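You operate a simulated robot arm through the tools that you are given. There is no shell and no other tool. Be economical: measure what you need, move in short steps, check, and stop when the job is done.

You run a simulated robot arm. Do the job below in one go: nothing can be reset, and whatever is moved stays where it is left.

JOB
Sand the dried filler nibs off the wall, then chalk the spot beside each low patch.
Fine: the sanding block on the rack; block and chalk go back; the high spots stay bare.

It is judged by the outcome, as a careful person would: the job done as asked, and still so three seconds after it is handed in. It fails if anything else is knocked over, pushed out of place, dropped, spilled or broken.

ROBOT AND FRAMES
A 6-joint arm with a two-finger parallel gripper, fixed in place. Base frame: the origin is at the foot of the arm, x ahead of it, y to its left, z up; the work surface is at about z = 0.8. Units: m, degrees, N and s.
With the tool pointing down near the work surface it reaches from about 0.14 to 0.74 m from the base axis. Its first joint turns from -166.0 to 166.0 degrees. Payload 3.91 kg.
Tool frame: the origin (TCP) lies between the finger pads and is the grasp point; the fingertips stand 0.03 m ahead of it; z points along the fingers, y is the line along which they close. Largest opening 0.11 m; finger width 0.02, thickness 0.01; the body of the gripper, 0.048 by 0.112 m, starts 0.055 m behind the TCP.
Orientation is that of the tool frame in the base frame, as [roll, pitch, yaw] about the fixed x, y, z axes, in that order (R = Rz(yaw) Ry(pitch) Rx(roll)). With the fingers straight down and closing along the base's y, the tool's x points along the base's -x, its y along +y and its z along -z.

CONTROLS
- The arm moves only by the tool jog_arm. Its argument "series" is a list that holds one entry, the list of rows, each a list of 6 numbers: the shift along the tool's x, y, z in mm, then the turn, a rotation vector about the tool's x, y, z in degrees. In form: [[[tx, ty, tz, wx, wy, wz], ...]]. A call has 1 to 8 rows; each row is the pose to reach, as a shift and turn from the pose commanded when the call began, along the tool's axes at that moment. "fingers" is the closure, from 0 (fully open) to 1 (shut), set as the call begins (left out, the last holds). Rows are played at 5 a second. More than 0.05 m and 8.6 degrees between two rows, or a gripper value outside its range, and nothing of the call is played. Where a pose cannot be reached the arm comes as near as it can. A force on the tool above 40 N (or 10 N above the force at the start of the call, whichever is more), or a blocked arm, ends the call early, and 0.2 s more pass. Each finger travels about 0.045 m/s and halts on what it meets, pressing with about 42 N; the grip force reading is that of the motor and also rises with nothing between the fingers. The clock runs only during rows and for 0.2 s after the last one: add rows that repeat a pose to give the fingers time. It gives the time, the measured TCP pose, the force on the tool (base axes), the opening and the grip force at its end, in the units of the frame above (readings bear some noise), and new pictures: "show" is both (left out), scene, wrist or none.
- Cameras (640 x 400 px; columns grow to the right, rows downward): "scene" is fixed at [0.0481, -0.6506, 1.7559]; the picture's right is [0.84, -0.54, 0.00], its down [-0.21, -0.33, -0.92] and it looks along [0.49, 0.78, -0.39] (base axes); focal length 317 px, centre (320, 200). "wrist" rides on the gripper at [0.071, 0.022, -0.107] in the tool frame; the picture's right is [-0.29, 0.96, 0.00], its down [-0.76, -0.23, -0.61] and it looks along [-0.58, -0.18, 0.79] (tool axes); focal length 243 px, centre (320, 200). There is no depth. A picture from a camera that has moved, and an enlarged one, comes with that camera's place and axes in the base frame and with its lens.
- raise_lower(by): slides the trunk up (or, below 0, down) by that many m; the arm rides with it, the base frame stays. It gives what a move gives, with no picture.
- inspect(camera, box): a new picture of the part [left, top, right, bottom] of that camera's present view, enlarged. No time passes.
- sign_off(): hands the job in; it is judged then, once.

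Go step by step. Nothing tells you positions but the pictures and the camera data: compare them with the known pose of the tool, close in by small moves and look again before you grip or let go. The budget is 120 turns and 170 pictures, counting those below and the enlarged ones. Unless the task says otherwise, let go and move clear before handing in, and close with one line.

The tools are called after ">>>" as name(argument=value, ...) on one line, values as JSON. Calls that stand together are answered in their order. jog_arm: Moves the arm, as the interface text tells. Its arguments: {"type":"object","properties":{"series":{"type":"array","items":{"type":"array","items":{"type":"array","items":{"type":"number"}}}},"fingers":{"type":"number"},"show":{"type":"string","enum":["both","scene","wrist","none"]}},"required":["series"]} The other tools are called the same way: raise_lower (by) slides the trunk up or down; inspect (camera, box) takes an enlarged picture of a part of a camera's view; sign_off () hands the job in.

At the start:

```text
time: 0.0
ee_pos: [0.244, 0.2143, 1.4154]
tool_rot: [179.9, 0.0, 179.9]
wrist_force: [0.3, -1.2, -0.4]
opening: 0.11
gripper_force: 0.1
trunk travel left (down, up): [-0.59, 0.0]
```

scene: 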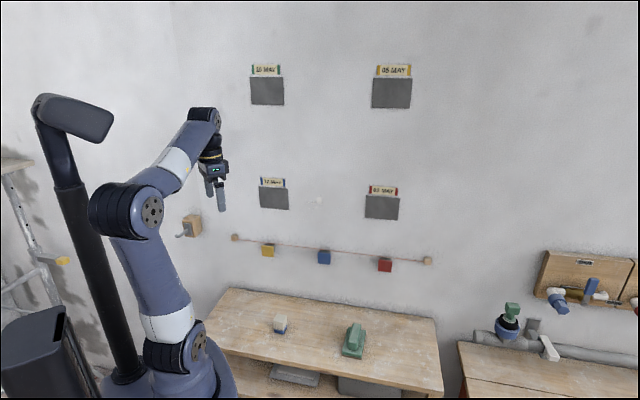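
wrist: 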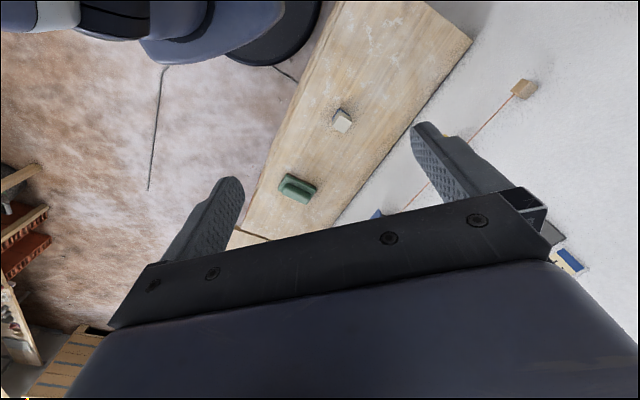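

I see a wall with four dark panels under dated labels, a string with coloured tags, and a bench holding a green block and a small chalk-like block. I'll enlarge the parts to understand them.

>>> inspect(camera="scene", box=[230, 50, 430, 230])

>>> inspect(camera="scene", box=[170, 200, 450, 400])

>>> inspect(camera="scene", box=[460, 230, 640, 400])

```text
2.22 times, centred on (330, 140) of scene
camera zoom: at [0.0481, -0.6506, 1.7559], right [0.84, -0.54, 0.0], down [-0.21, -0.33, -0.92], along [0.49, 0.78, -0.39], focal length 705 px, centre (298, 333)
```

zoom: 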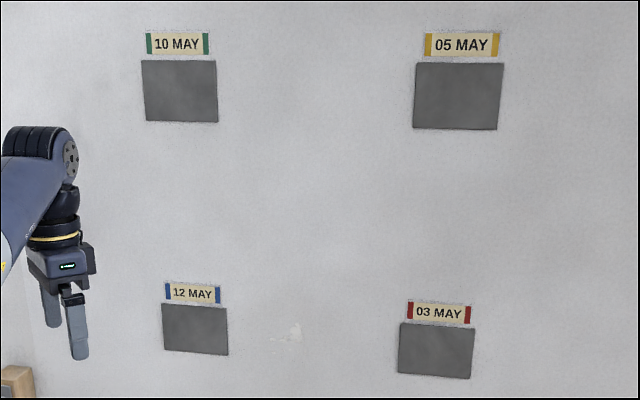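

```text
2.00 times, centred on (310, 300) of scene
camera zoom: at [0.0481, -0.6506, 1.7559], right [0.84, -0.54, 0.0], down [-0.21, -0.33, -0.92], along [0.49, 0.78, -0.39], focal length 634 px, centre (340, 0)
```

zoom: 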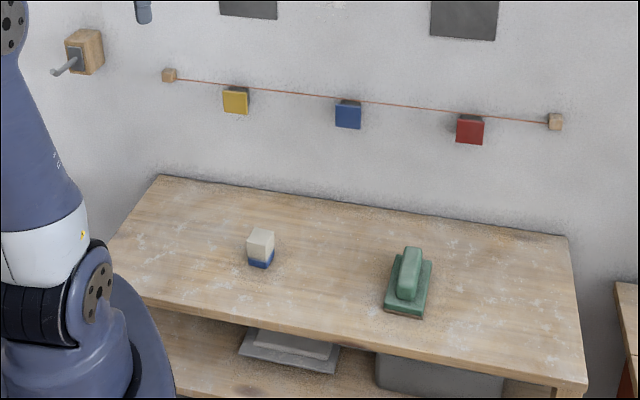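

```text
2.35 times, centred on (550, 315) of scene
camera zoom: at [0.0481, -0.6506, 1.7559], right [0.84, -0.54, 0.0], down [-0.21, -0.33, -0.92], along [0.49, 0.78, -0.39], focal length 746 px, centre (-221, -71)
```

zoom: 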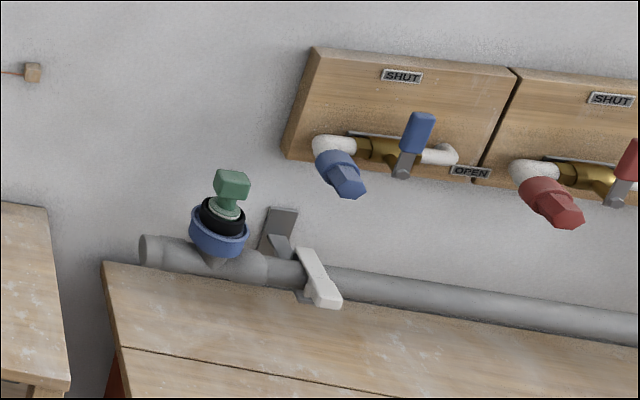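

>>> inspect(camera="wrist", box=[0, 140, 160, 400])

>>> inspect(camera="wrist", box=[250, 60, 450, 240])

>>> inspect(camera="scene", box=[280, 170, 360, 230])

>>> inspect(camera="scene", box=[0, 150, 200, 300])

```text
1.54 times, centred on (80, 270) of wrist
camera zoom: at [0.173, 0.2364, 1.5231], right [0.29, 0.96, 0.0], down [0.76, -0.23, 0.61], along [0.58, -0.18, -0.79], focal length 373 px, centre (689, 92)
```

zoom: 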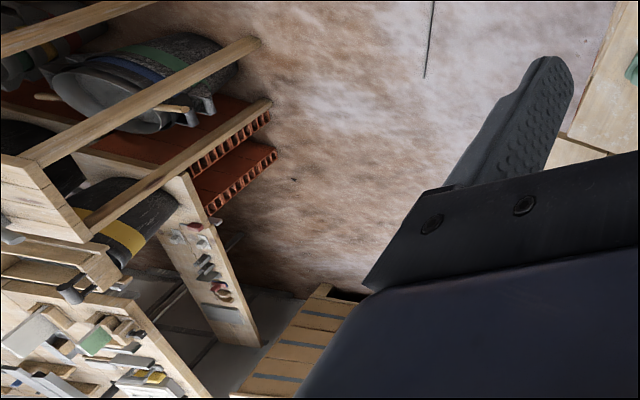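

```text
2.22 times, centred on (350, 150) of wrist
camera zoom: at [0.173, 0.2364, 1.5231], right [0.29, 0.96, 0.0], down [0.76, -0.23, 0.61], along [0.58, -0.18, -0.79], focal length 539 px, centre (253, 311)
```

zoom: 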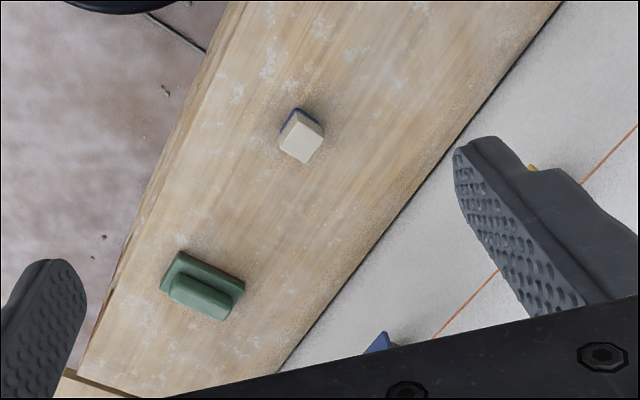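

```text
6.67 times, centred on (320, 200) of scene
camera zoom: at [0.0481, -0.6506, 1.7559], right [0.84, -0.54, 0.0], down [-0.21, -0.33, -0.92], along [0.49, 0.78, -0.39], focal length 2115 px, centre (320, 200)
```

zoom: 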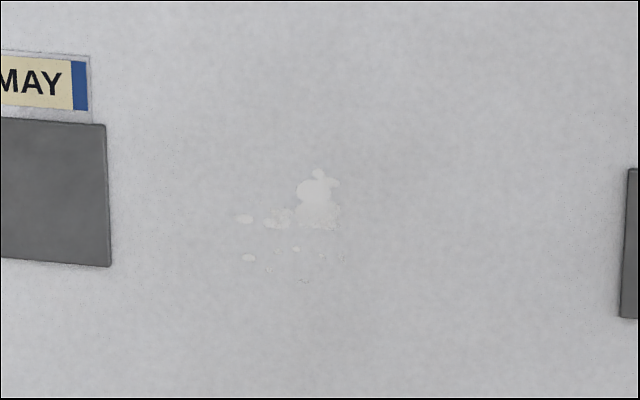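

```text
2.67 times, centred on (100, 225) of scene
camera zoom: at [0.0481, -0.6506, 1.7559], right [0.84, -0.54, 0.0], down [-0.21, -0.33, -0.92], along [0.49, 0.78, -0.39], focal length 846 px, centre (907, 133)
```

zoom: 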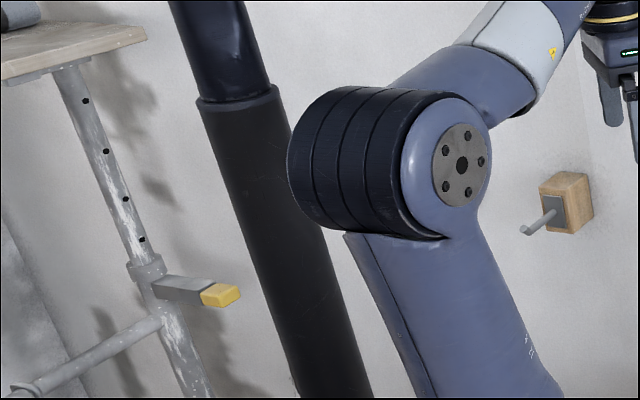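

The job: a splash of filler is on the wall between the two lower panels, a green handled block and a white/blue block are on the bench, and the wall runs along x+y≈0.94. I'll turn the wrist to look squarely at the wall.

>>> jog_arm(series=[[[0, 0, 0, 0, 0, -8], [0, 0, 0, 0, 0, -16], [0, 0, 0, 0, 0, -24], [0, 0, 0, 0, 0, -32], [0, 0, 0, 0, 0, -40], [0, 0, 0, 0, 0, -45]]], show="wrist")

>>> jog_arm(series=[[[0, 0, 0, 0, -8, 0], [0, 0, 0, 0, -16, 0], [0, 0, 0, 0, -24, 0], [0, 0, 0, 0, -32, 0], [0, 0, 0, 0, -40, 0]]])

```text
time: 1.4
ee_pos: [0.245, 0.2154, 1.4154]
tool_rot: [180.0, 0.0, -135.1]
wrist_force: [-0.2, -0.3, -0.3]
opening: 0.1099
gripper_force: 0.0
trunk travel left (down, up): [-0.59, 0.0]
camera wrist: at [0.1782, 0.1796, 1.5228], right [-0.47, 0.88, 0.0], down [0.7, 0.37, 0.61], along [0.54, 0.29, -0.79], focal length 243 px, centre (320, 200)
```

wrist: 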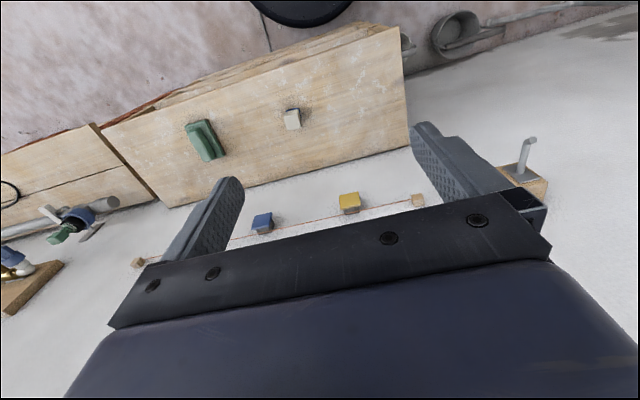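

```text
time: 2.6
ee_pos: [0.2432, 0.2152, 1.4153]
tool_rot: [180.0, 40.1, -135.1]
wrist_force: [-0.6, 0.2, -0.5]
opening: 0.1098
gripper_force: 0.1
trunk travel left (down, up): [-0.59, 0.0]
camera wrist: at [0.1413, 0.1429, 1.4519], right [-0.52, 0.83, 0.19], down [0.3, -0.03, 0.95], along [0.8, 0.55, -0.23], focal length 243 px, centre (320, 200)
```

scene: 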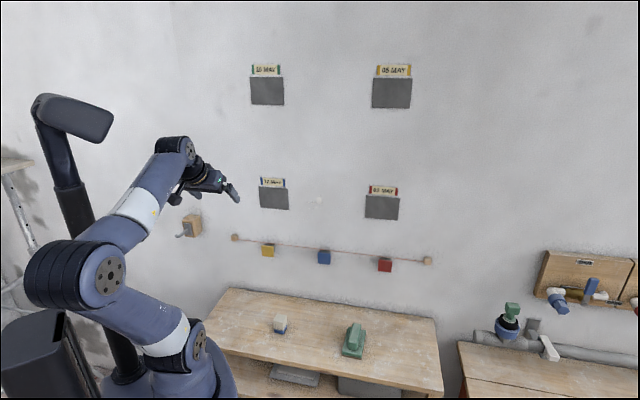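
wrist: 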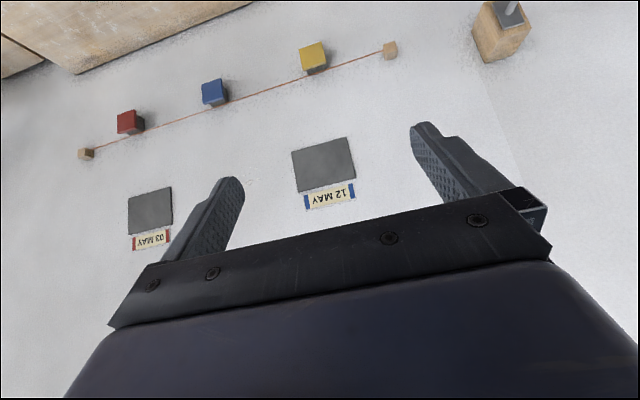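

>>> jog_arm(series=[[[-18, -36, 15, 0, 0, 0], [-36, -72, 30, 0, 0, 0], [-55, -108, 46, 0, 0, 0], [-73, -144, 62, 0, 0, 0], [-92, -180, 77, 0, 0, 0]]])

```text
time: 3.8
ee_pos: [0.4576, 0.1717, 1.4149]
tool_rot: [179.8, 40.1, -135.2]
wrist_force: [0.8, -0.4, -0.8]
opening: 0.1101
gripper_force: 0.0
trunk travel left (down, up): [-0.59, 0.0]
camera wrist: at [0.3548, 0.1002, 1.452], right [-0.52, 0.83, 0.19], down [0.3, -0.03, 0.95], along [0.8, 0.55, -0.23], focal length 243 px, centre (320, 200)
```

scene: 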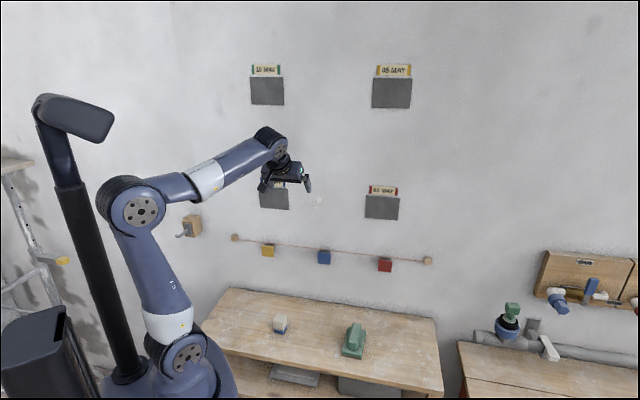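
wrist: 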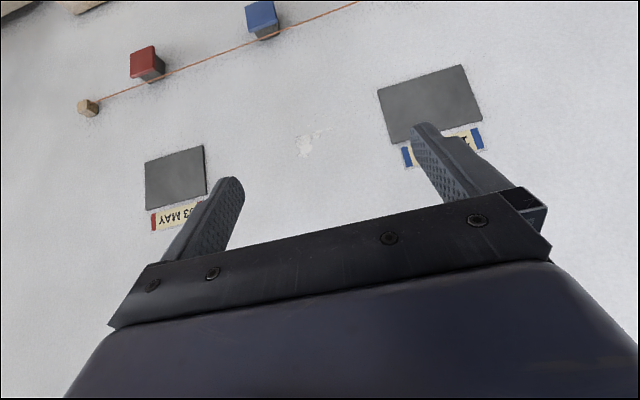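

>>> inspect(camera="wrist", box=[270, 110, 350, 180])

>>> inspect(camera="wrist", box=[60, 0, 500, 260])

>>> inspect(camera="scene", box=[230, 50, 310, 110])

>>> inspect(camera="scene", box=[350, 50, 430, 110])

>>> inspect(camera="scene", box=[260, 310, 380, 400])

```text
5.71 times, centred on (310, 145) of wrist
camera zoom: at [0.3548, 0.1002, 1.452], right [-0.52, 0.83, 0.19], down [0.3, -0.03, 0.95], along [0.8, 0.55, -0.23], focal length 1386 px, centre (377, 514)
```

zoom: 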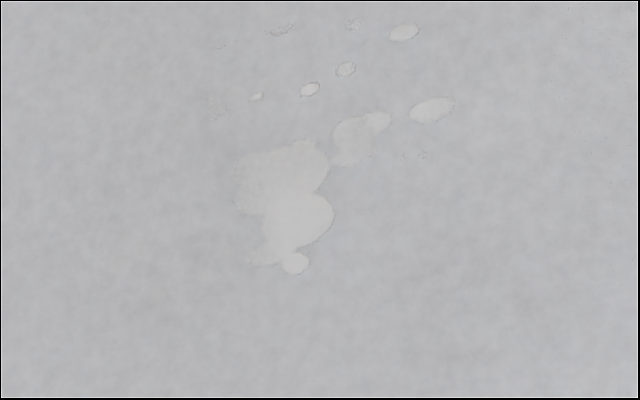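

```text
1.45 times, centred on (280, 130) of wrist
camera zoom: at [0.3548, 0.1002, 1.452], right [-0.52, 0.83, 0.19], down [0.3, -0.03, 0.95], along [0.8, 0.55, -0.23], focal length 353 px, centre (378, 302)
```

zoom: 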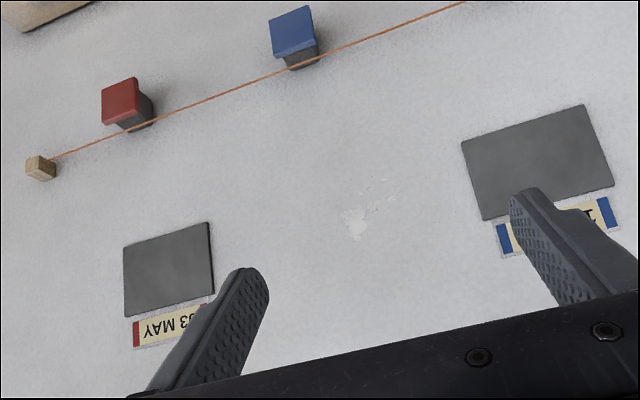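

```text
6.67 times, centred on (270, 80) of scene
camera zoom: at [0.0481, -0.6506, 1.7559], right [0.84, -0.54, 0.0], down [-0.21, -0.33, -0.92], along [0.49, 0.78, -0.39], focal length 2115 px, centre (653, 1000)
```

zoom: 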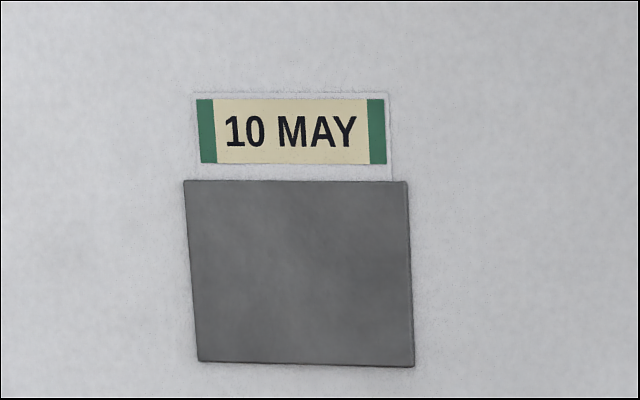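

```text
6.67 times, centred on (390, 80) of scene
camera zoom: at [0.0481, -0.6506, 1.7559], right [0.84, -0.54, 0.0], down [-0.21, -0.33, -0.92], along [0.49, 0.78, -0.39], focal length 2115 px, centre (-147, 1000)
```

zoom: 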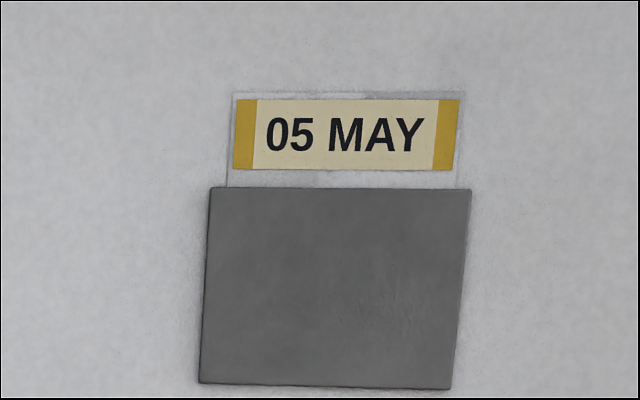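

```text
4.44 times, centred on (320, 355) of scene
camera zoom: at [0.0481, -0.6506, 1.7559], right [0.84, -0.54, 0.0], down [-0.21, -0.33, -0.92], along [0.49, 0.78, -0.39], focal length 1410 px, centre (320, -489)
```

zoom: 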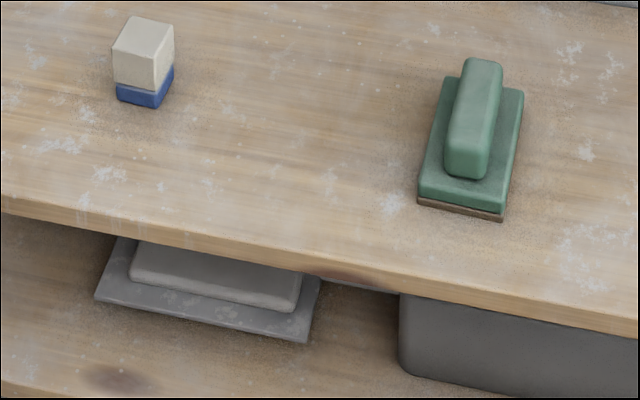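

>>> inspect(camera="wrist", box=[90, 110, 250, 240])

>>> inspect(camera="wrist", box=[340, 40, 540, 180])

>>> inspect(camera="scene", box=[340, 170, 460, 260])

>>> inspect(camera="wrist", box=[90, 0, 310, 120])

```text
3.08 times, centred on (170, 175) of wrist
camera zoom: at [0.3548, 0.1002, 1.452], right [-0.52, 0.83, 0.19], down [0.3, -0.03, 0.95], along [0.8, 0.55, -0.23], focal length 746 px, centre (782, 277)
```

zoom: 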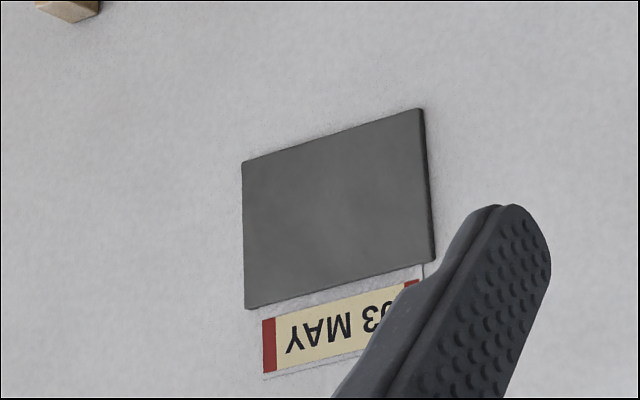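

```text
2.86 times, centred on (440, 110) of wrist
camera zoom: at [0.3548, 0.1002, 1.452], right [-0.52, 0.83, 0.19], down [0.3, -0.03, 0.95], along [0.8, 0.55, -0.23], focal length 693 px, centre (-23, 457)
```

zoom: 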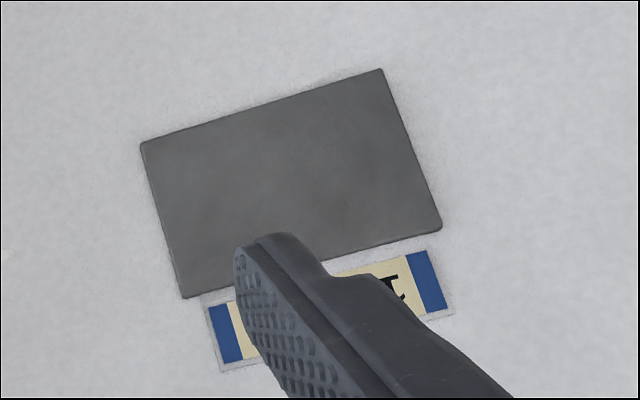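

```text
4.44 times, centred on (400, 215) of scene
camera zoom: at [0.0481, -0.6506, 1.7559], right [0.84, -0.54, 0.0], down [-0.21, -0.33, -0.92], along [0.49, 0.78, -0.39], focal length 1410 px, centre (-36, 133)
```

zoom: 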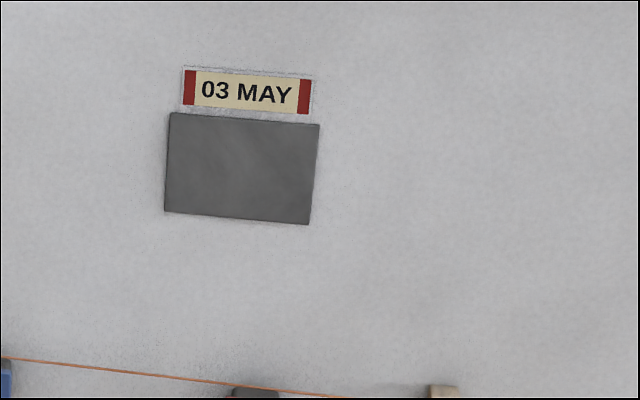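

```text
2.91 times, centred on (200, 60) of wrist
camera zoom: at [0.3548, 0.1002, 1.452], right [-0.52, 0.83, 0.19], down [0.3, -0.03, 0.95], along [0.8, 0.55, -0.23], focal length 706 px, centre (669, 607)
```

zoom: 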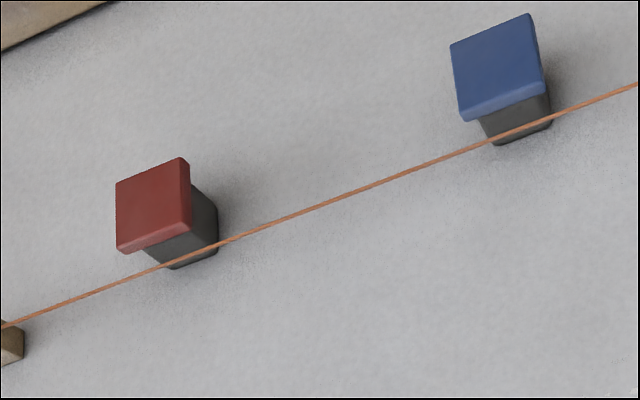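

No marked spot shows up, so I'll look round the rest of the room (right-hand side) for a rack before choosing tools.

>>> jog_arm(series=[[[14, 0, -12, 5.15, 0, 6.1], [28, 0, -24, 10.3, 0, 12.3], [42, 0, -36, 15.4, 0, 18.4], [57, 0, -48, 20.6, 0, 24.5], [71, 0, -60, 25.7, 0, 30.6], [86, 0, -72, 30.9, 0, 36.8], [100, 0, -84, 36, 0, 42.9], [115, 0, -96, 41.2, 0, 49]]], show="wrist")

```text
time: 5.6
ee_pos: [0.3492, 0.0666, 1.4143]
tool_rot: [-179.9, 40.0, 160.7]
wrist_force: [0.0, 0.3, 0.1]
opening: 0.1102
gripper_force: 0.2
trunk travel left (down, up): [-0.59, 0.0]
camera wrist: at [0.2403, 0.1268, 1.4512], right [0.53, 0.83, 0.19], down [0.1, -0.28, 0.95], along [0.84, -0.48, -0.23], focal length 243 px, centre (320, 200)
```

wrist: 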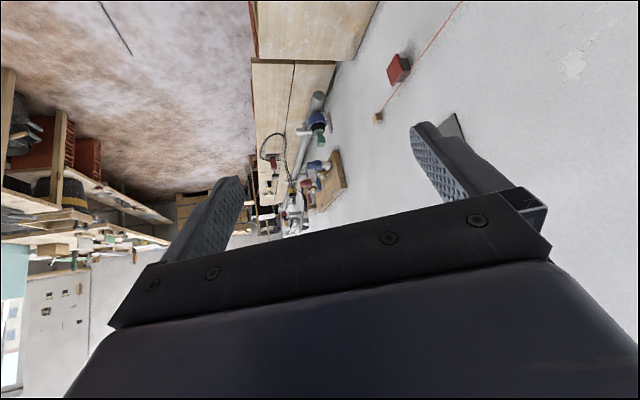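

>>> inspect(camera="scene", box=[370, 58, 418, 82])

>>> inspect(camera="scene", box=[246, 58, 290, 82])

>>> inspect(camera="scene", box=[362, 180, 406, 204])

>>> inspect(camera="scene", box=[252, 172, 296, 196])

```text
13.33 times, centred on (394, 70) of scene
camera zoom: at [0.0481, -0.6506, 1.7559], right [0.84, -0.54, 0.0], down [-0.21, -0.33, -0.92], along [0.49, 0.78, -0.39], focal length 4230 px, centre (-667, 1933)
```

zoom: 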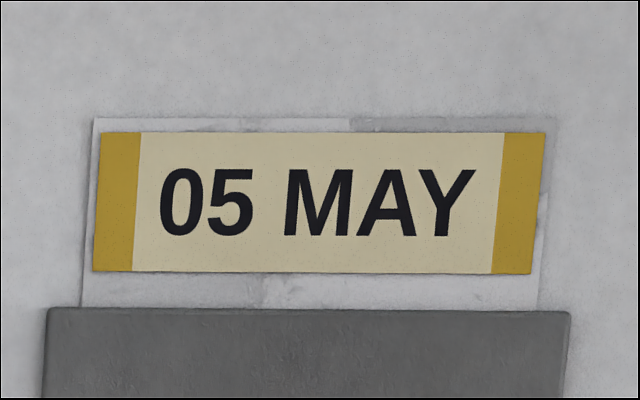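

```text
14.55 times, centred on (268, 70) of scene
camera zoom: at [0.0481, -0.6506, 1.7559], right [0.84, -0.54, 0.0], down [-0.21, -0.33, -0.92], along [0.49, 0.78, -0.39], focal length 4615 px, centre (1076, 2091)
```

zoom: 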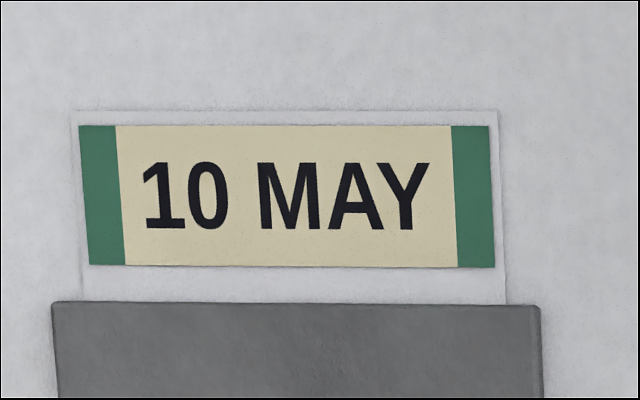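

```text
14.55 times, centred on (384, 192) of scene
camera zoom: at [0.0481, -0.6506, 1.7559], right [0.84, -0.54, 0.0], down [-0.21, -0.33, -0.92], along [0.49, 0.78, -0.39], focal length 4615 px, centre (-611, 316)
```

zoom: 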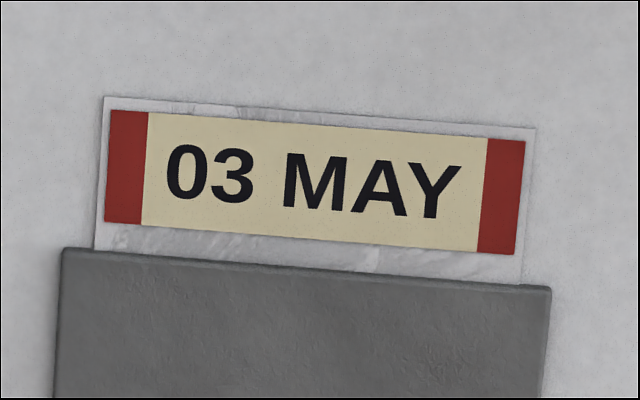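

```text
14.55 times, centred on (274, 184) of scene
camera zoom: at [0.0481, -0.6506, 1.7559], right [0.84, -0.54, 0.0], down [-0.21, -0.33, -0.92], along [0.49, 0.78, -0.39], focal length 4615 px, centre (989, 433)
```

zoom: 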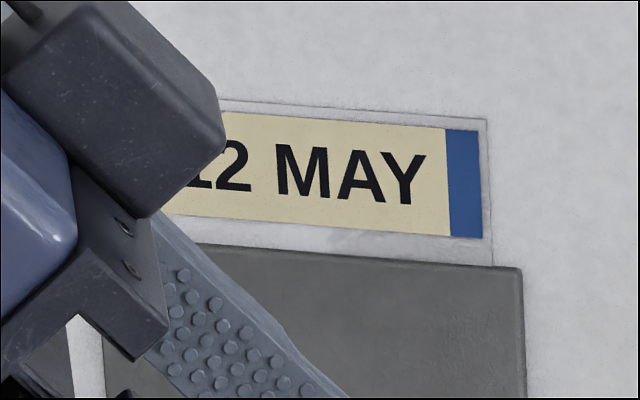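

Only decor is far right, so the green block on the bench is the sanding block. I'll return the tool to pointing down, fingers closing along the wall, and go above the green block.

>>> jog_arm(series=[[[0, 0, 0, 0, 8, 0], [0, 0, 0, 0, 16, 0], [0, 0, 0, 0, 24, 0], [0, 0, 0, 0, 32, 0], [0, 0, 0, 0, 40, 0]]], show="none")

>>> jog_arm(series=[[[-34, 5, 31, 0, 0, -8], [-68, 11, 62, 0, 0, -16], [-101, 17, 94, 0, 0, -24], [-135, 22, 125, 0, 0, -32], [-169, 28, 156, 0, 0, -40], [-203, 34, 188, 0, 0, -48], [-236, 40, 219, 0, 0, -56], [-270, 45, 250, 0, 0, -64]]])

```text
time: 6.8
ee_pos: [0.351, 0.0668, 1.4143]
tool_rot: [180.0, -0.1, 160.9]
wrist_force: [0.8, -0.1, -0.1]
opening: 0.1098
gripper_force: 0.1
trunk travel left (down, up): [-0.59, 0.0]
```

```text
time: 8.6
ee_pos: [0.6209, 0.0204, 1.1625]
tool_rot: [-180.0, 0.0, -135.0]
wrist_force: [-0.4, 0.4, 0.4]
opening: 0.1098
gripper_force: 0.0
trunk travel left (down, up): [-0.59, 0.0]
camera wrist: at [0.5557, -0.0149, 1.271], right [-0.47, 0.88, 0.0], down [0.7, 0.37, 0.61], along [0.54, 0.29, -0.79], focal length 243 px, centre (320, 200)
```

scene: 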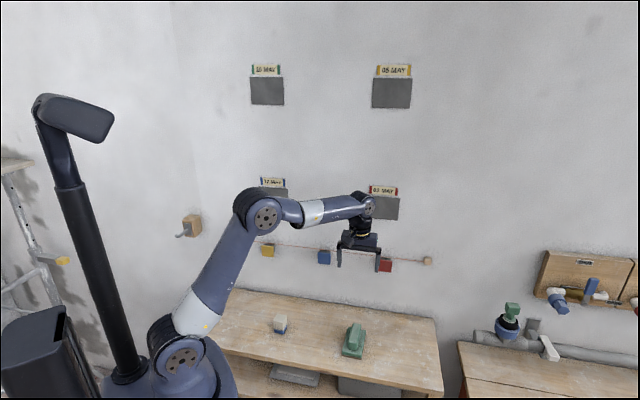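
wrist: 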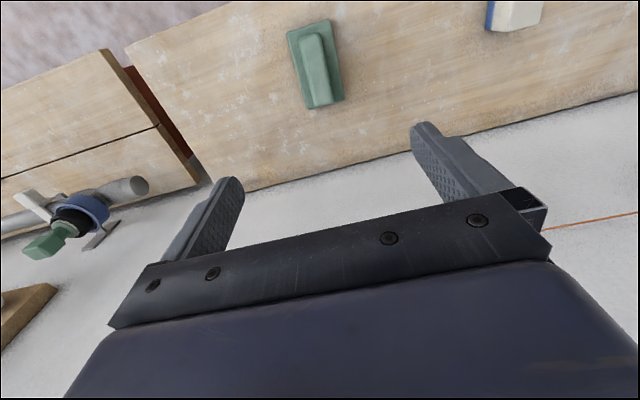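

>>> jog_arm(series=[[[3, -1, 45, 0, 0, 0], [5, -2, 90, 0, 0, 0], [8, -3, 135, 0, 0, 0], [10, -3, 180, 0, 0, 0]]])

```text
time: 9.6
ee_pos: [0.6153, 0.0117, 0.9834]
tool_rot: [-180.0, 0.1, -135.1]
wrist_force: [0.6, 0.3, 0.4]
opening: 0.1099
gripper_force: 0.0
trunk travel left (down, up): [-0.59, 0.0]
camera wrist: at [0.5489, -0.0235, 1.0907], right [-0.47, 0.88, 0.0], down [0.7, 0.37, 0.61], along [0.54, 0.29, -0.79], focal length 243 px, centre (320, 200)
```

scene: 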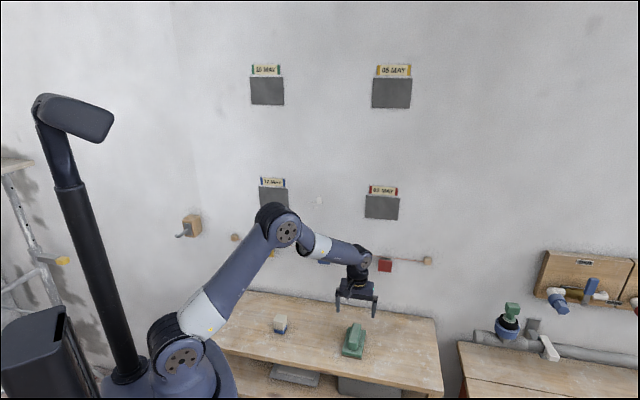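
wrist: 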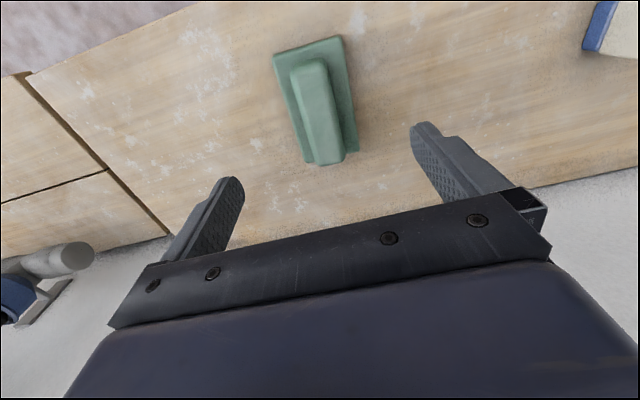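

>>> jog_arm(series=[[[0, 0, 30, 0, 0, 2], [0, 0, 60, 0, 0, 4], [0, 0, 85, 0, 0, 4], [0, 0, 85, 0, 0, 4]]])

>>> inspect(camera="scene", box=[310, 280, 410, 370])

```text
time: 10.6
ee_pos: [0.6153, 0.0122, 0.8994]
tool_rot: [-180.0, 0.1, -139.1]
wrist_force: [0.3, -0.3, 1.2]
opening: 0.11
gripper_force: 0.0
trunk travel left (down, up): [-0.59, 0.0]
camera wrist: at [0.5478, -0.0189, 1.0069], right [-0.41, 0.91, 0.0], down [0.72, 0.32, 0.61], along [0.56, 0.25, -0.79], focal length 243 px, centre (320, 200)
```

scene: 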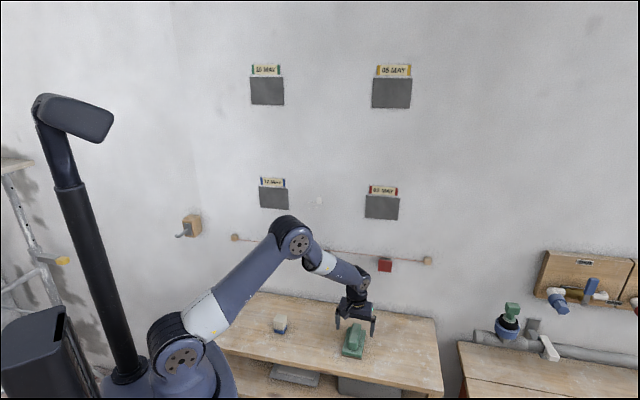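
wrist: 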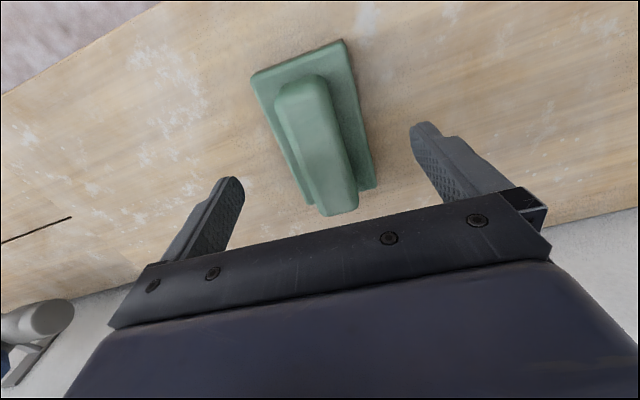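

```text
4.44 times, centred on (360, 325) of scene
camera zoom: at [0.0481, -0.6506, 1.7559], right [0.84, -0.54, 0.0], down [-0.21, -0.33, -0.92], along [0.49, 0.78, -0.39], focal length 1410 px, centre (142, -356)
```

zoom: 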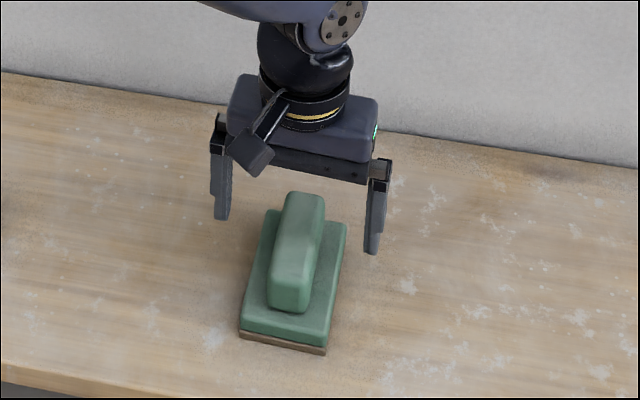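

>>> jog_arm(series=[[[0, 0, 20, 0, 0, 0], [0, 0, 38, 0, 0, 0], [0, 0, 38, 0, 0, 0]]], show="none")

>>> jog_arm(series=[[[0, 0, 0, 0, 0, 0], [0, 0, 0, 0, 0, 0], [0, 0, 0, 0, 0, 0], [0, 0, 0, 0, 0, 0], [0, 0, 0, 0, 0, 0], [0, 0, 0, 0, 0, 0], [0, 0, 0, 0, 0, 0]]], fingers=1)

```text
time: 11.4
ee_pos: [0.6146, 0.0124, 0.8603]
tool_rot: [-179.9, 0.1, -139.1]
wrist_force: [-0.4, 0.3, -0.1]
opening: 0.1099
gripper_force: 0.0
trunk travel left (down, up): [-0.59, 0.0]
```

```text
time: 13.0
ee_pos: [0.6147, 0.0114, 0.8627]
tool_rot: [-180.0, 0.1, -139.0]
wrist_force: [0.0, -0.2, 2.0]
opening: 0.0334
gripper_force: 42.0
trunk travel left (down, up): [-0.59, 0.0]
camera wrist: at [0.547, -0.019, 0.9699], right [-0.41, 0.91, 0.0], down [0.72, 0.32, 0.61], along [0.56, 0.25, -0.79], focal length 243 px, centre (320, 200)
```

scene: 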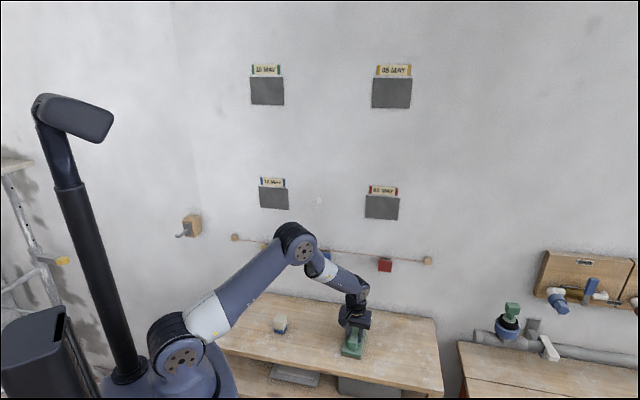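
wrist: 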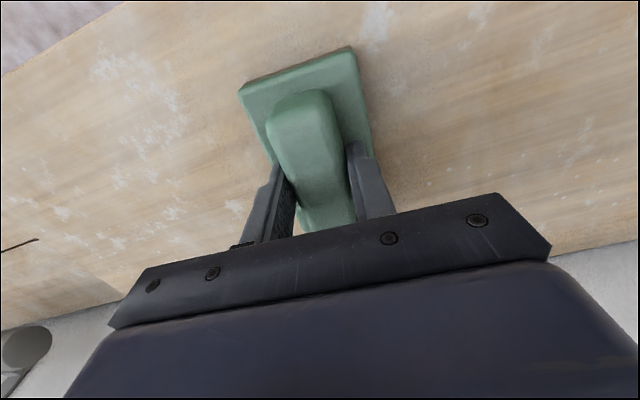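

Handle gripped (home pose TCP 0.6147, 0.0118, 0.8625, yaw −139). I'll lift and back off, then tip toward the wall.

>>> jog_arm(series=[[[0, 0, -40, 0, 0, 0], [20, 0, -82, 0, 0, 0], [40, 0, -124, 0, 0, 0], [60, 0, -166, 0, 0, 0], [80, 0, -208, 0, 0, 0], [100, 0, -250, 0, 0, 0]]], show="wrist")

>>> jog_arm(series=[[[0, 0, -20, 0, -8, 0], [0, 0, -40, 0, -16, 0], [0, 0, -60, 0, -24, 0], [0, 0, -80, 0, -32, 0], [0, 0, -100, 0, -40, 0], [0, 0, -120, 0, -48, 0], [0, 0, -140, 0, -56, 0], [0, 0, -160, 0, -64, 0]]])

```text
time: 14.4
ee_pos: [0.5393, -0.0541, 1.1107]
tool_rot: [-180.0, 0.0, -139.1]
wrist_force: [-0.8, 0.0, -1.7]
opening: 0.0335
gripper_force: 42.1
trunk travel left (down, up): [-0.59, 0.0]
camera wrist: at [0.4711, -0.0852, 1.2194], right [-0.41, 0.91, 0.0], down [0.73, 0.32, 0.61], along [0.55, 0.25, -0.79], focal length 243 px, centre (320, 200)
```

wrist: 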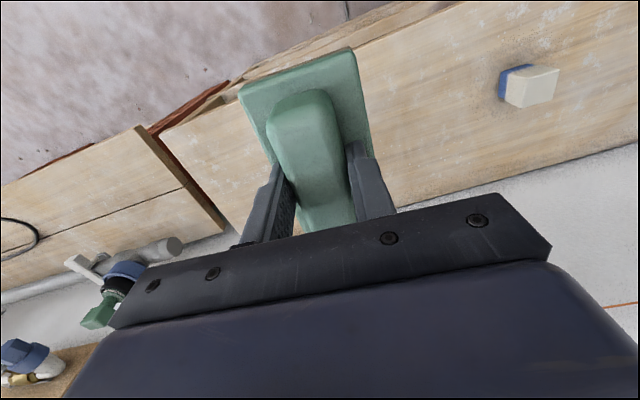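

```text
time: 16.2
ee_pos: [0.5394, -0.0538, 1.2714]
tool_rot: [-179.9, 64.2, -139.1]
wrist_force: [-0.9, 0.1, -1.0]
opening: 0.0336
gripper_force: 42.2
trunk travel left (down, up): [-0.59, 0.0]
camera wrist: at [0.4295, -0.1215, 1.2549], right [-0.53, 0.81, 0.26], down [-0.01, -0.32, 0.95], along [0.85, 0.5, 0.18], focal length 243 px, centre (320, 200)
```

scene: 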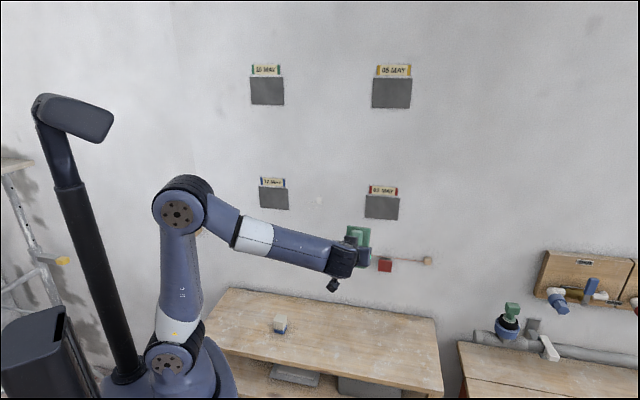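
wrist: 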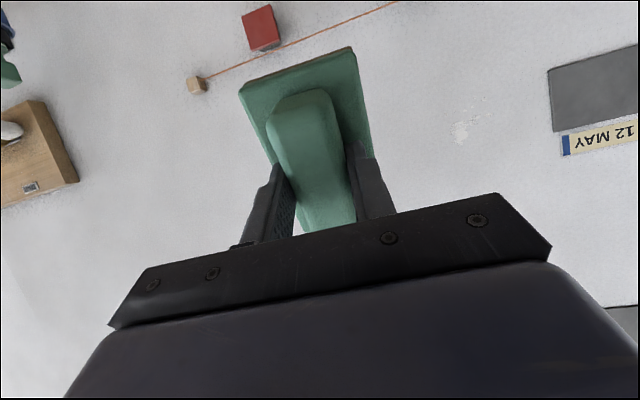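

>>> jog_arm(series=[[[-14, 37, 19, -0.8, -5.2, -0.2], [-29, 74, 39, -1.6, -10.4, -0.4], [-43, 110, 58, -2.4, -15.6, -0.6], [-58, 147, 78, -3.2, -20.8, -0.7], [-72, 184, 97, -4, -26, -0.9]]])

```text
time: 17.4
ee_pos: [0.5103, 0.1631, 1.2925]
tool_rot: [-179.0, 90.0, -134.3]
wrist_force: [-1.1, 0.2, -0.9]
opening: 0.0336
gripper_force: 42.4
trunk travel left (down, up): [-0.59, 0.0]
camera wrist: at [0.4188, 0.1034, 1.2226], right [-0.68, 0.68, 0.29], down [-0.27, -0.59, 0.76], along [0.69, 0.44, 0.58], focal length 243 px, centre (320, 200)
```

scene: 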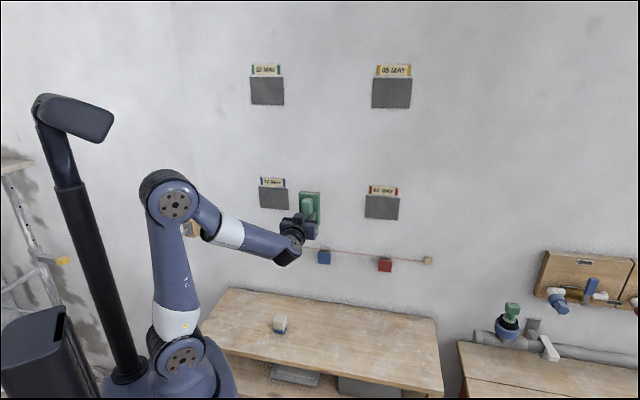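
wrist: 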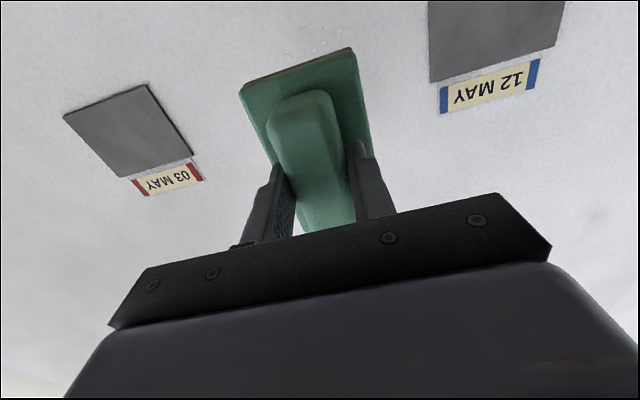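

>>> jog_arm(series=[[[0, 0, 25, 0, 0, 0], [0, 0, 50, 0, 0, 0], [0, 0, 70, 0, 0, 0], [0, 0, 70, 0, 0, 0]]])

>>> inspect(camera="scene", box=[280, 170, 360, 240])

```text
time: 18.4
ee_pos: [0.5593, 0.2132, 1.2937]
tool_rot: [37.8, 90.0, 82.7]
wrist_force: [-0.3, 0.0, -1.3]
opening: 0.0333
gripper_force: 42.1
trunk travel left (down, up): [-0.59, 0.0]
camera wrist: at [0.4675, 0.1524, 1.2233], right [-0.68, 0.68, 0.29], down [-0.27, -0.59, 0.76], along [0.69, 0.44, 0.58], focal length 243 px, centre (320, 200)
```

scene: 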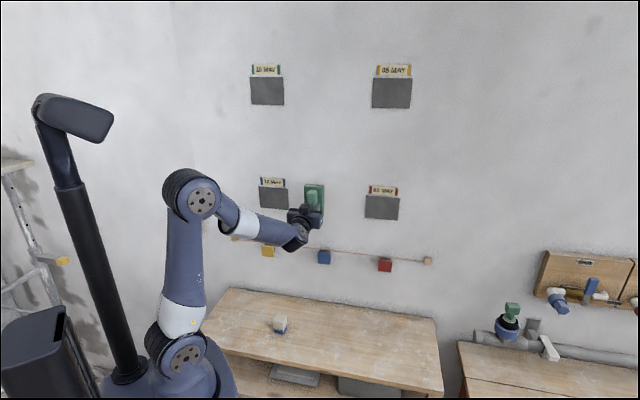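
wrist: 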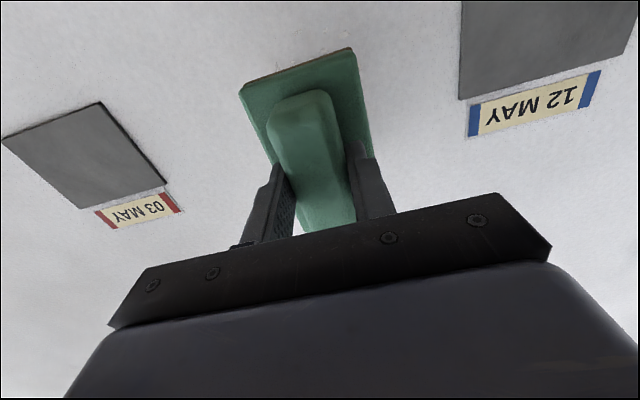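

```text
5.71 times, centred on (320, 205) of scene
camera zoom: at [0.0481, -0.6506, 1.7559], right [0.84, -0.54, 0.0], down [-0.21, -0.33, -0.92], along [0.49, 0.78, -0.39], focal length 1813 px, centre (320, 171)
```

zoom: 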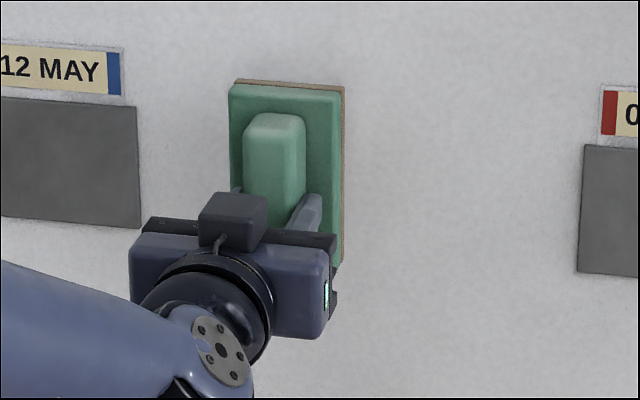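

>>> jog_arm(series=[[[0, 0, 8, 0, 0, 0], [0, 0, 14, 0, 0, 0], [0, 0, 18, 0, 0, 0], [0, 0, 22, 0, 0, 0], [0, 0, 26, 0, 0, 0], [0, 0, 30, 0, 0, 0], [0, 0, 34, 0, 0, 0], [0, 0, 38, 0, 0, 0]]], show="wrist")

>>> inspect(camera="scene", box=[280, 170, 360, 240])

```text
time: 20.2
ee_pos: [0.5866, 0.2391, 1.2932]
tool_rot: [-164.8, 90.0, -119.9]
wrist_force: [0.2, -0.4, -1.0]
opening: 0.0335
gripper_force: 42.0
trunk travel left (down, up): [-0.59, 0.0]
camera wrist: at [0.4945, 0.1785, 1.2237], right [-0.68, 0.68, 0.29], down [-0.27, -0.59, 0.76], along [0.69, 0.44, 0.58], focal length 243 px, centre (320, 200)
```

wrist: 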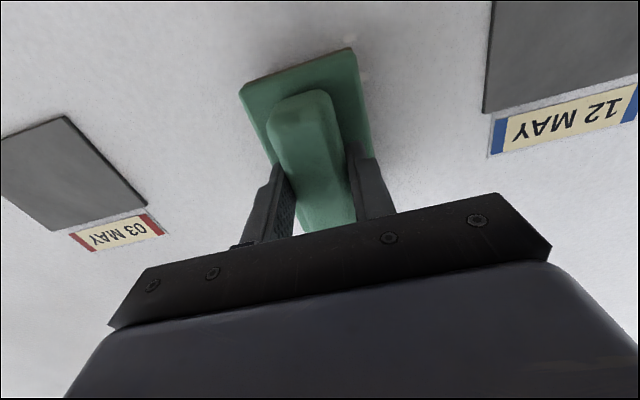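

```text
5.71 times, centred on (320, 205) of scene
camera zoom: at [0.0481, -0.6506, 1.7559], right [0.84, -0.54, 0.0], down [-0.21, -0.33, -0.92], along [0.49, 0.78, -0.39], focal length 1813 px, centre (320, 171)
```

zoom: 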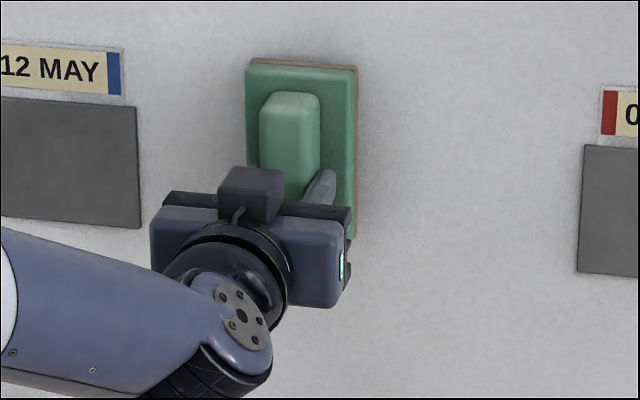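

>>> jog_arm(series=[[[0, 0, 2, 0, 0, 0], [0, 0, 4, 0, 0, 0], [0, 0, 6, 0, 0, 0], [0, 0, 8, 0, 0, 0], [0, 0, 10, 0, 0, 0]]], show="wrist")

```text
time: 21.4
ee_pos: [0.5933, 0.2469, 1.2931]
tool_rot: [24.8, 89.9, 69.8]
wrist_force: [-0.8, -0.9, -1.5]
opening: 0.0334
gripper_force: 41.9
trunk travel left (down, up): [-0.59, 0.0]
camera wrist: at [0.5016, 0.186, 1.2236], right [-0.68, 0.68, 0.29], down [-0.27, -0.59, 0.76], along [0.69, 0.44, 0.58], focal length 243 px, centre (320, 200)
```

wrist: 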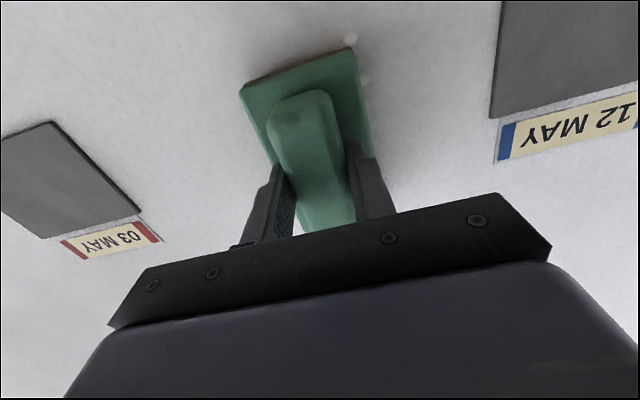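

>>> jog_arm(series=[[[0, 0, 1.5, 0, 0, 0], [0, 0, 3, 0, 0, 0], [0, 0, 4.5, 0, 0, 0], [0, 0, 6, 0, 0, 0], [0, 0, 7.5, 0, 0, 0], [0, 0, 9, 0, 0, 0], [0, 0, 10.5, 0, 0, 0], [0, 0, 12, 0, 0, 0]]], show="wrist")

```text
time: 23.2
ee_pos: [0.5972, 0.2521, 1.2952]
tool_rot: [18.9, 89.8, 63.7]
wrist_force: [-28.0, -21.1, -10.3]
opening: 0.0337
gripper_force: 41.9
trunk travel left (down, up): [-0.59, 0.0]
camera wrist: at [0.5067, 0.1913, 1.2245], right [-0.68, 0.68, 0.29], down [-0.27, -0.59, 0.76], along [0.69, 0.43, 0.58], focal length 243 px, centre (320, 200)
```

wrist: 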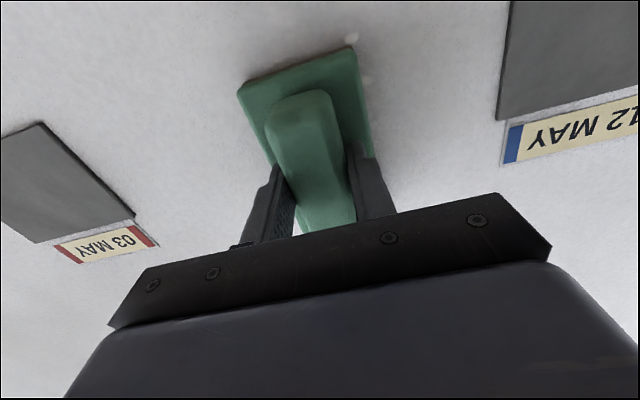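

Contact with the wall at about 35 N, block over the main blob; the small nibs extend left and lower. I'll ease off slightly and rub over the whole area.

>>> jog_arm(series=[[[0, 0, -2.5, 0, 0, 0], [20, 0, -2.5, 0, 0, 0], [40, 0, -2.5, 0, 0, 0], [40, 20, -2.5, 0, 0, 0], [20, 20, -2.5, 0, 0, 0], [0, 20, -2.5, 0, 0, 0], [0, 40, -2.5, 0, 0, 0], [20, 40, -2.5, 0, 0, 0]]], show="wrist")

```text
time: 25.0
ee_pos: [0.5695, 0.2804, 1.2758]
tool_rot: [1.5, 89.8, 46.5]
wrist_force: [-7.8, -8.0, 3.0]
opening: 0.0336
gripper_force: 41.8
trunk travel left (down, up): [-0.59, 0.0]
camera wrist: at [0.4783, 0.2201, 1.205], right [-0.68, 0.68, 0.29], down [-0.27, -0.6, 0.76], along [0.68, 0.43, 0.59], focal length 243 px, centre (320, 200)
```

wrist: 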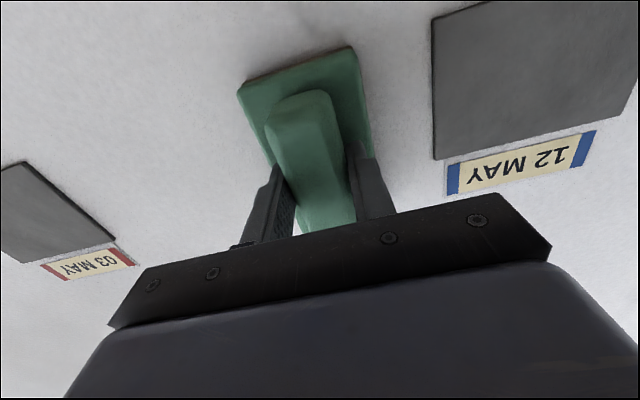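

>>> jog_arm(series=[[[20, 0, 0, 0, 0, 0], [20, -20, 0, 0, 0, 0], [0, -20, 0, 0, 0, 0], [-20, -20, 0, 0, 0, 0], [-20, -40, 0, 0, 0, 0], [0, -40, 0, 0, 0, 0], [20, -40, 0, 0, 0, 0], [20, -60, 0, 0, 0, 0]]], show="none")

>>> jog_arm(series=[[[-20, 0, 0, 0, 0, 0], [-40, 0, 0, 0, 0, 0], [-40, 20, 0, 0, 0, 0], [-20, 20, 0, 0, 0, 0], [0, 20, 0, 0, 0, 0], [0, 20, -50, 0, 0, 0], [0, 20, -90, 0, 0, 0], [40, -20, -110, 0, 0, 0]]])

>>> inspect(camera="scene", box=[270, 170, 370, 240])

```text
time: 26.8
ee_pos: [0.612, 0.2393, 1.2543]
tool_rot: [16.6, 89.9, 61.6]
wrist_force: [-11.1, -9.2, -1.9]
opening: 0.0336
gripper_force: 41.9
trunk travel left (down, up): [-0.59, 0.0]
```

```text
refused: row 8 steps farther than a row can; nothing moved
```

```text
5.71 times, centred on (320, 205) of scene
camera zoom: at [0.0481, -0.6506, 1.7559], right [0.84, -0.54, 0.0], down [-0.21, -0.33, -0.92], along [0.49, 0.78, -0.39], focal length 1813 px, centre (320, 171)
```

zoom: 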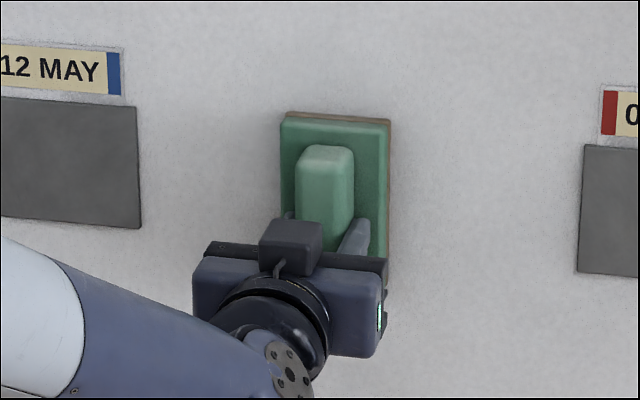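

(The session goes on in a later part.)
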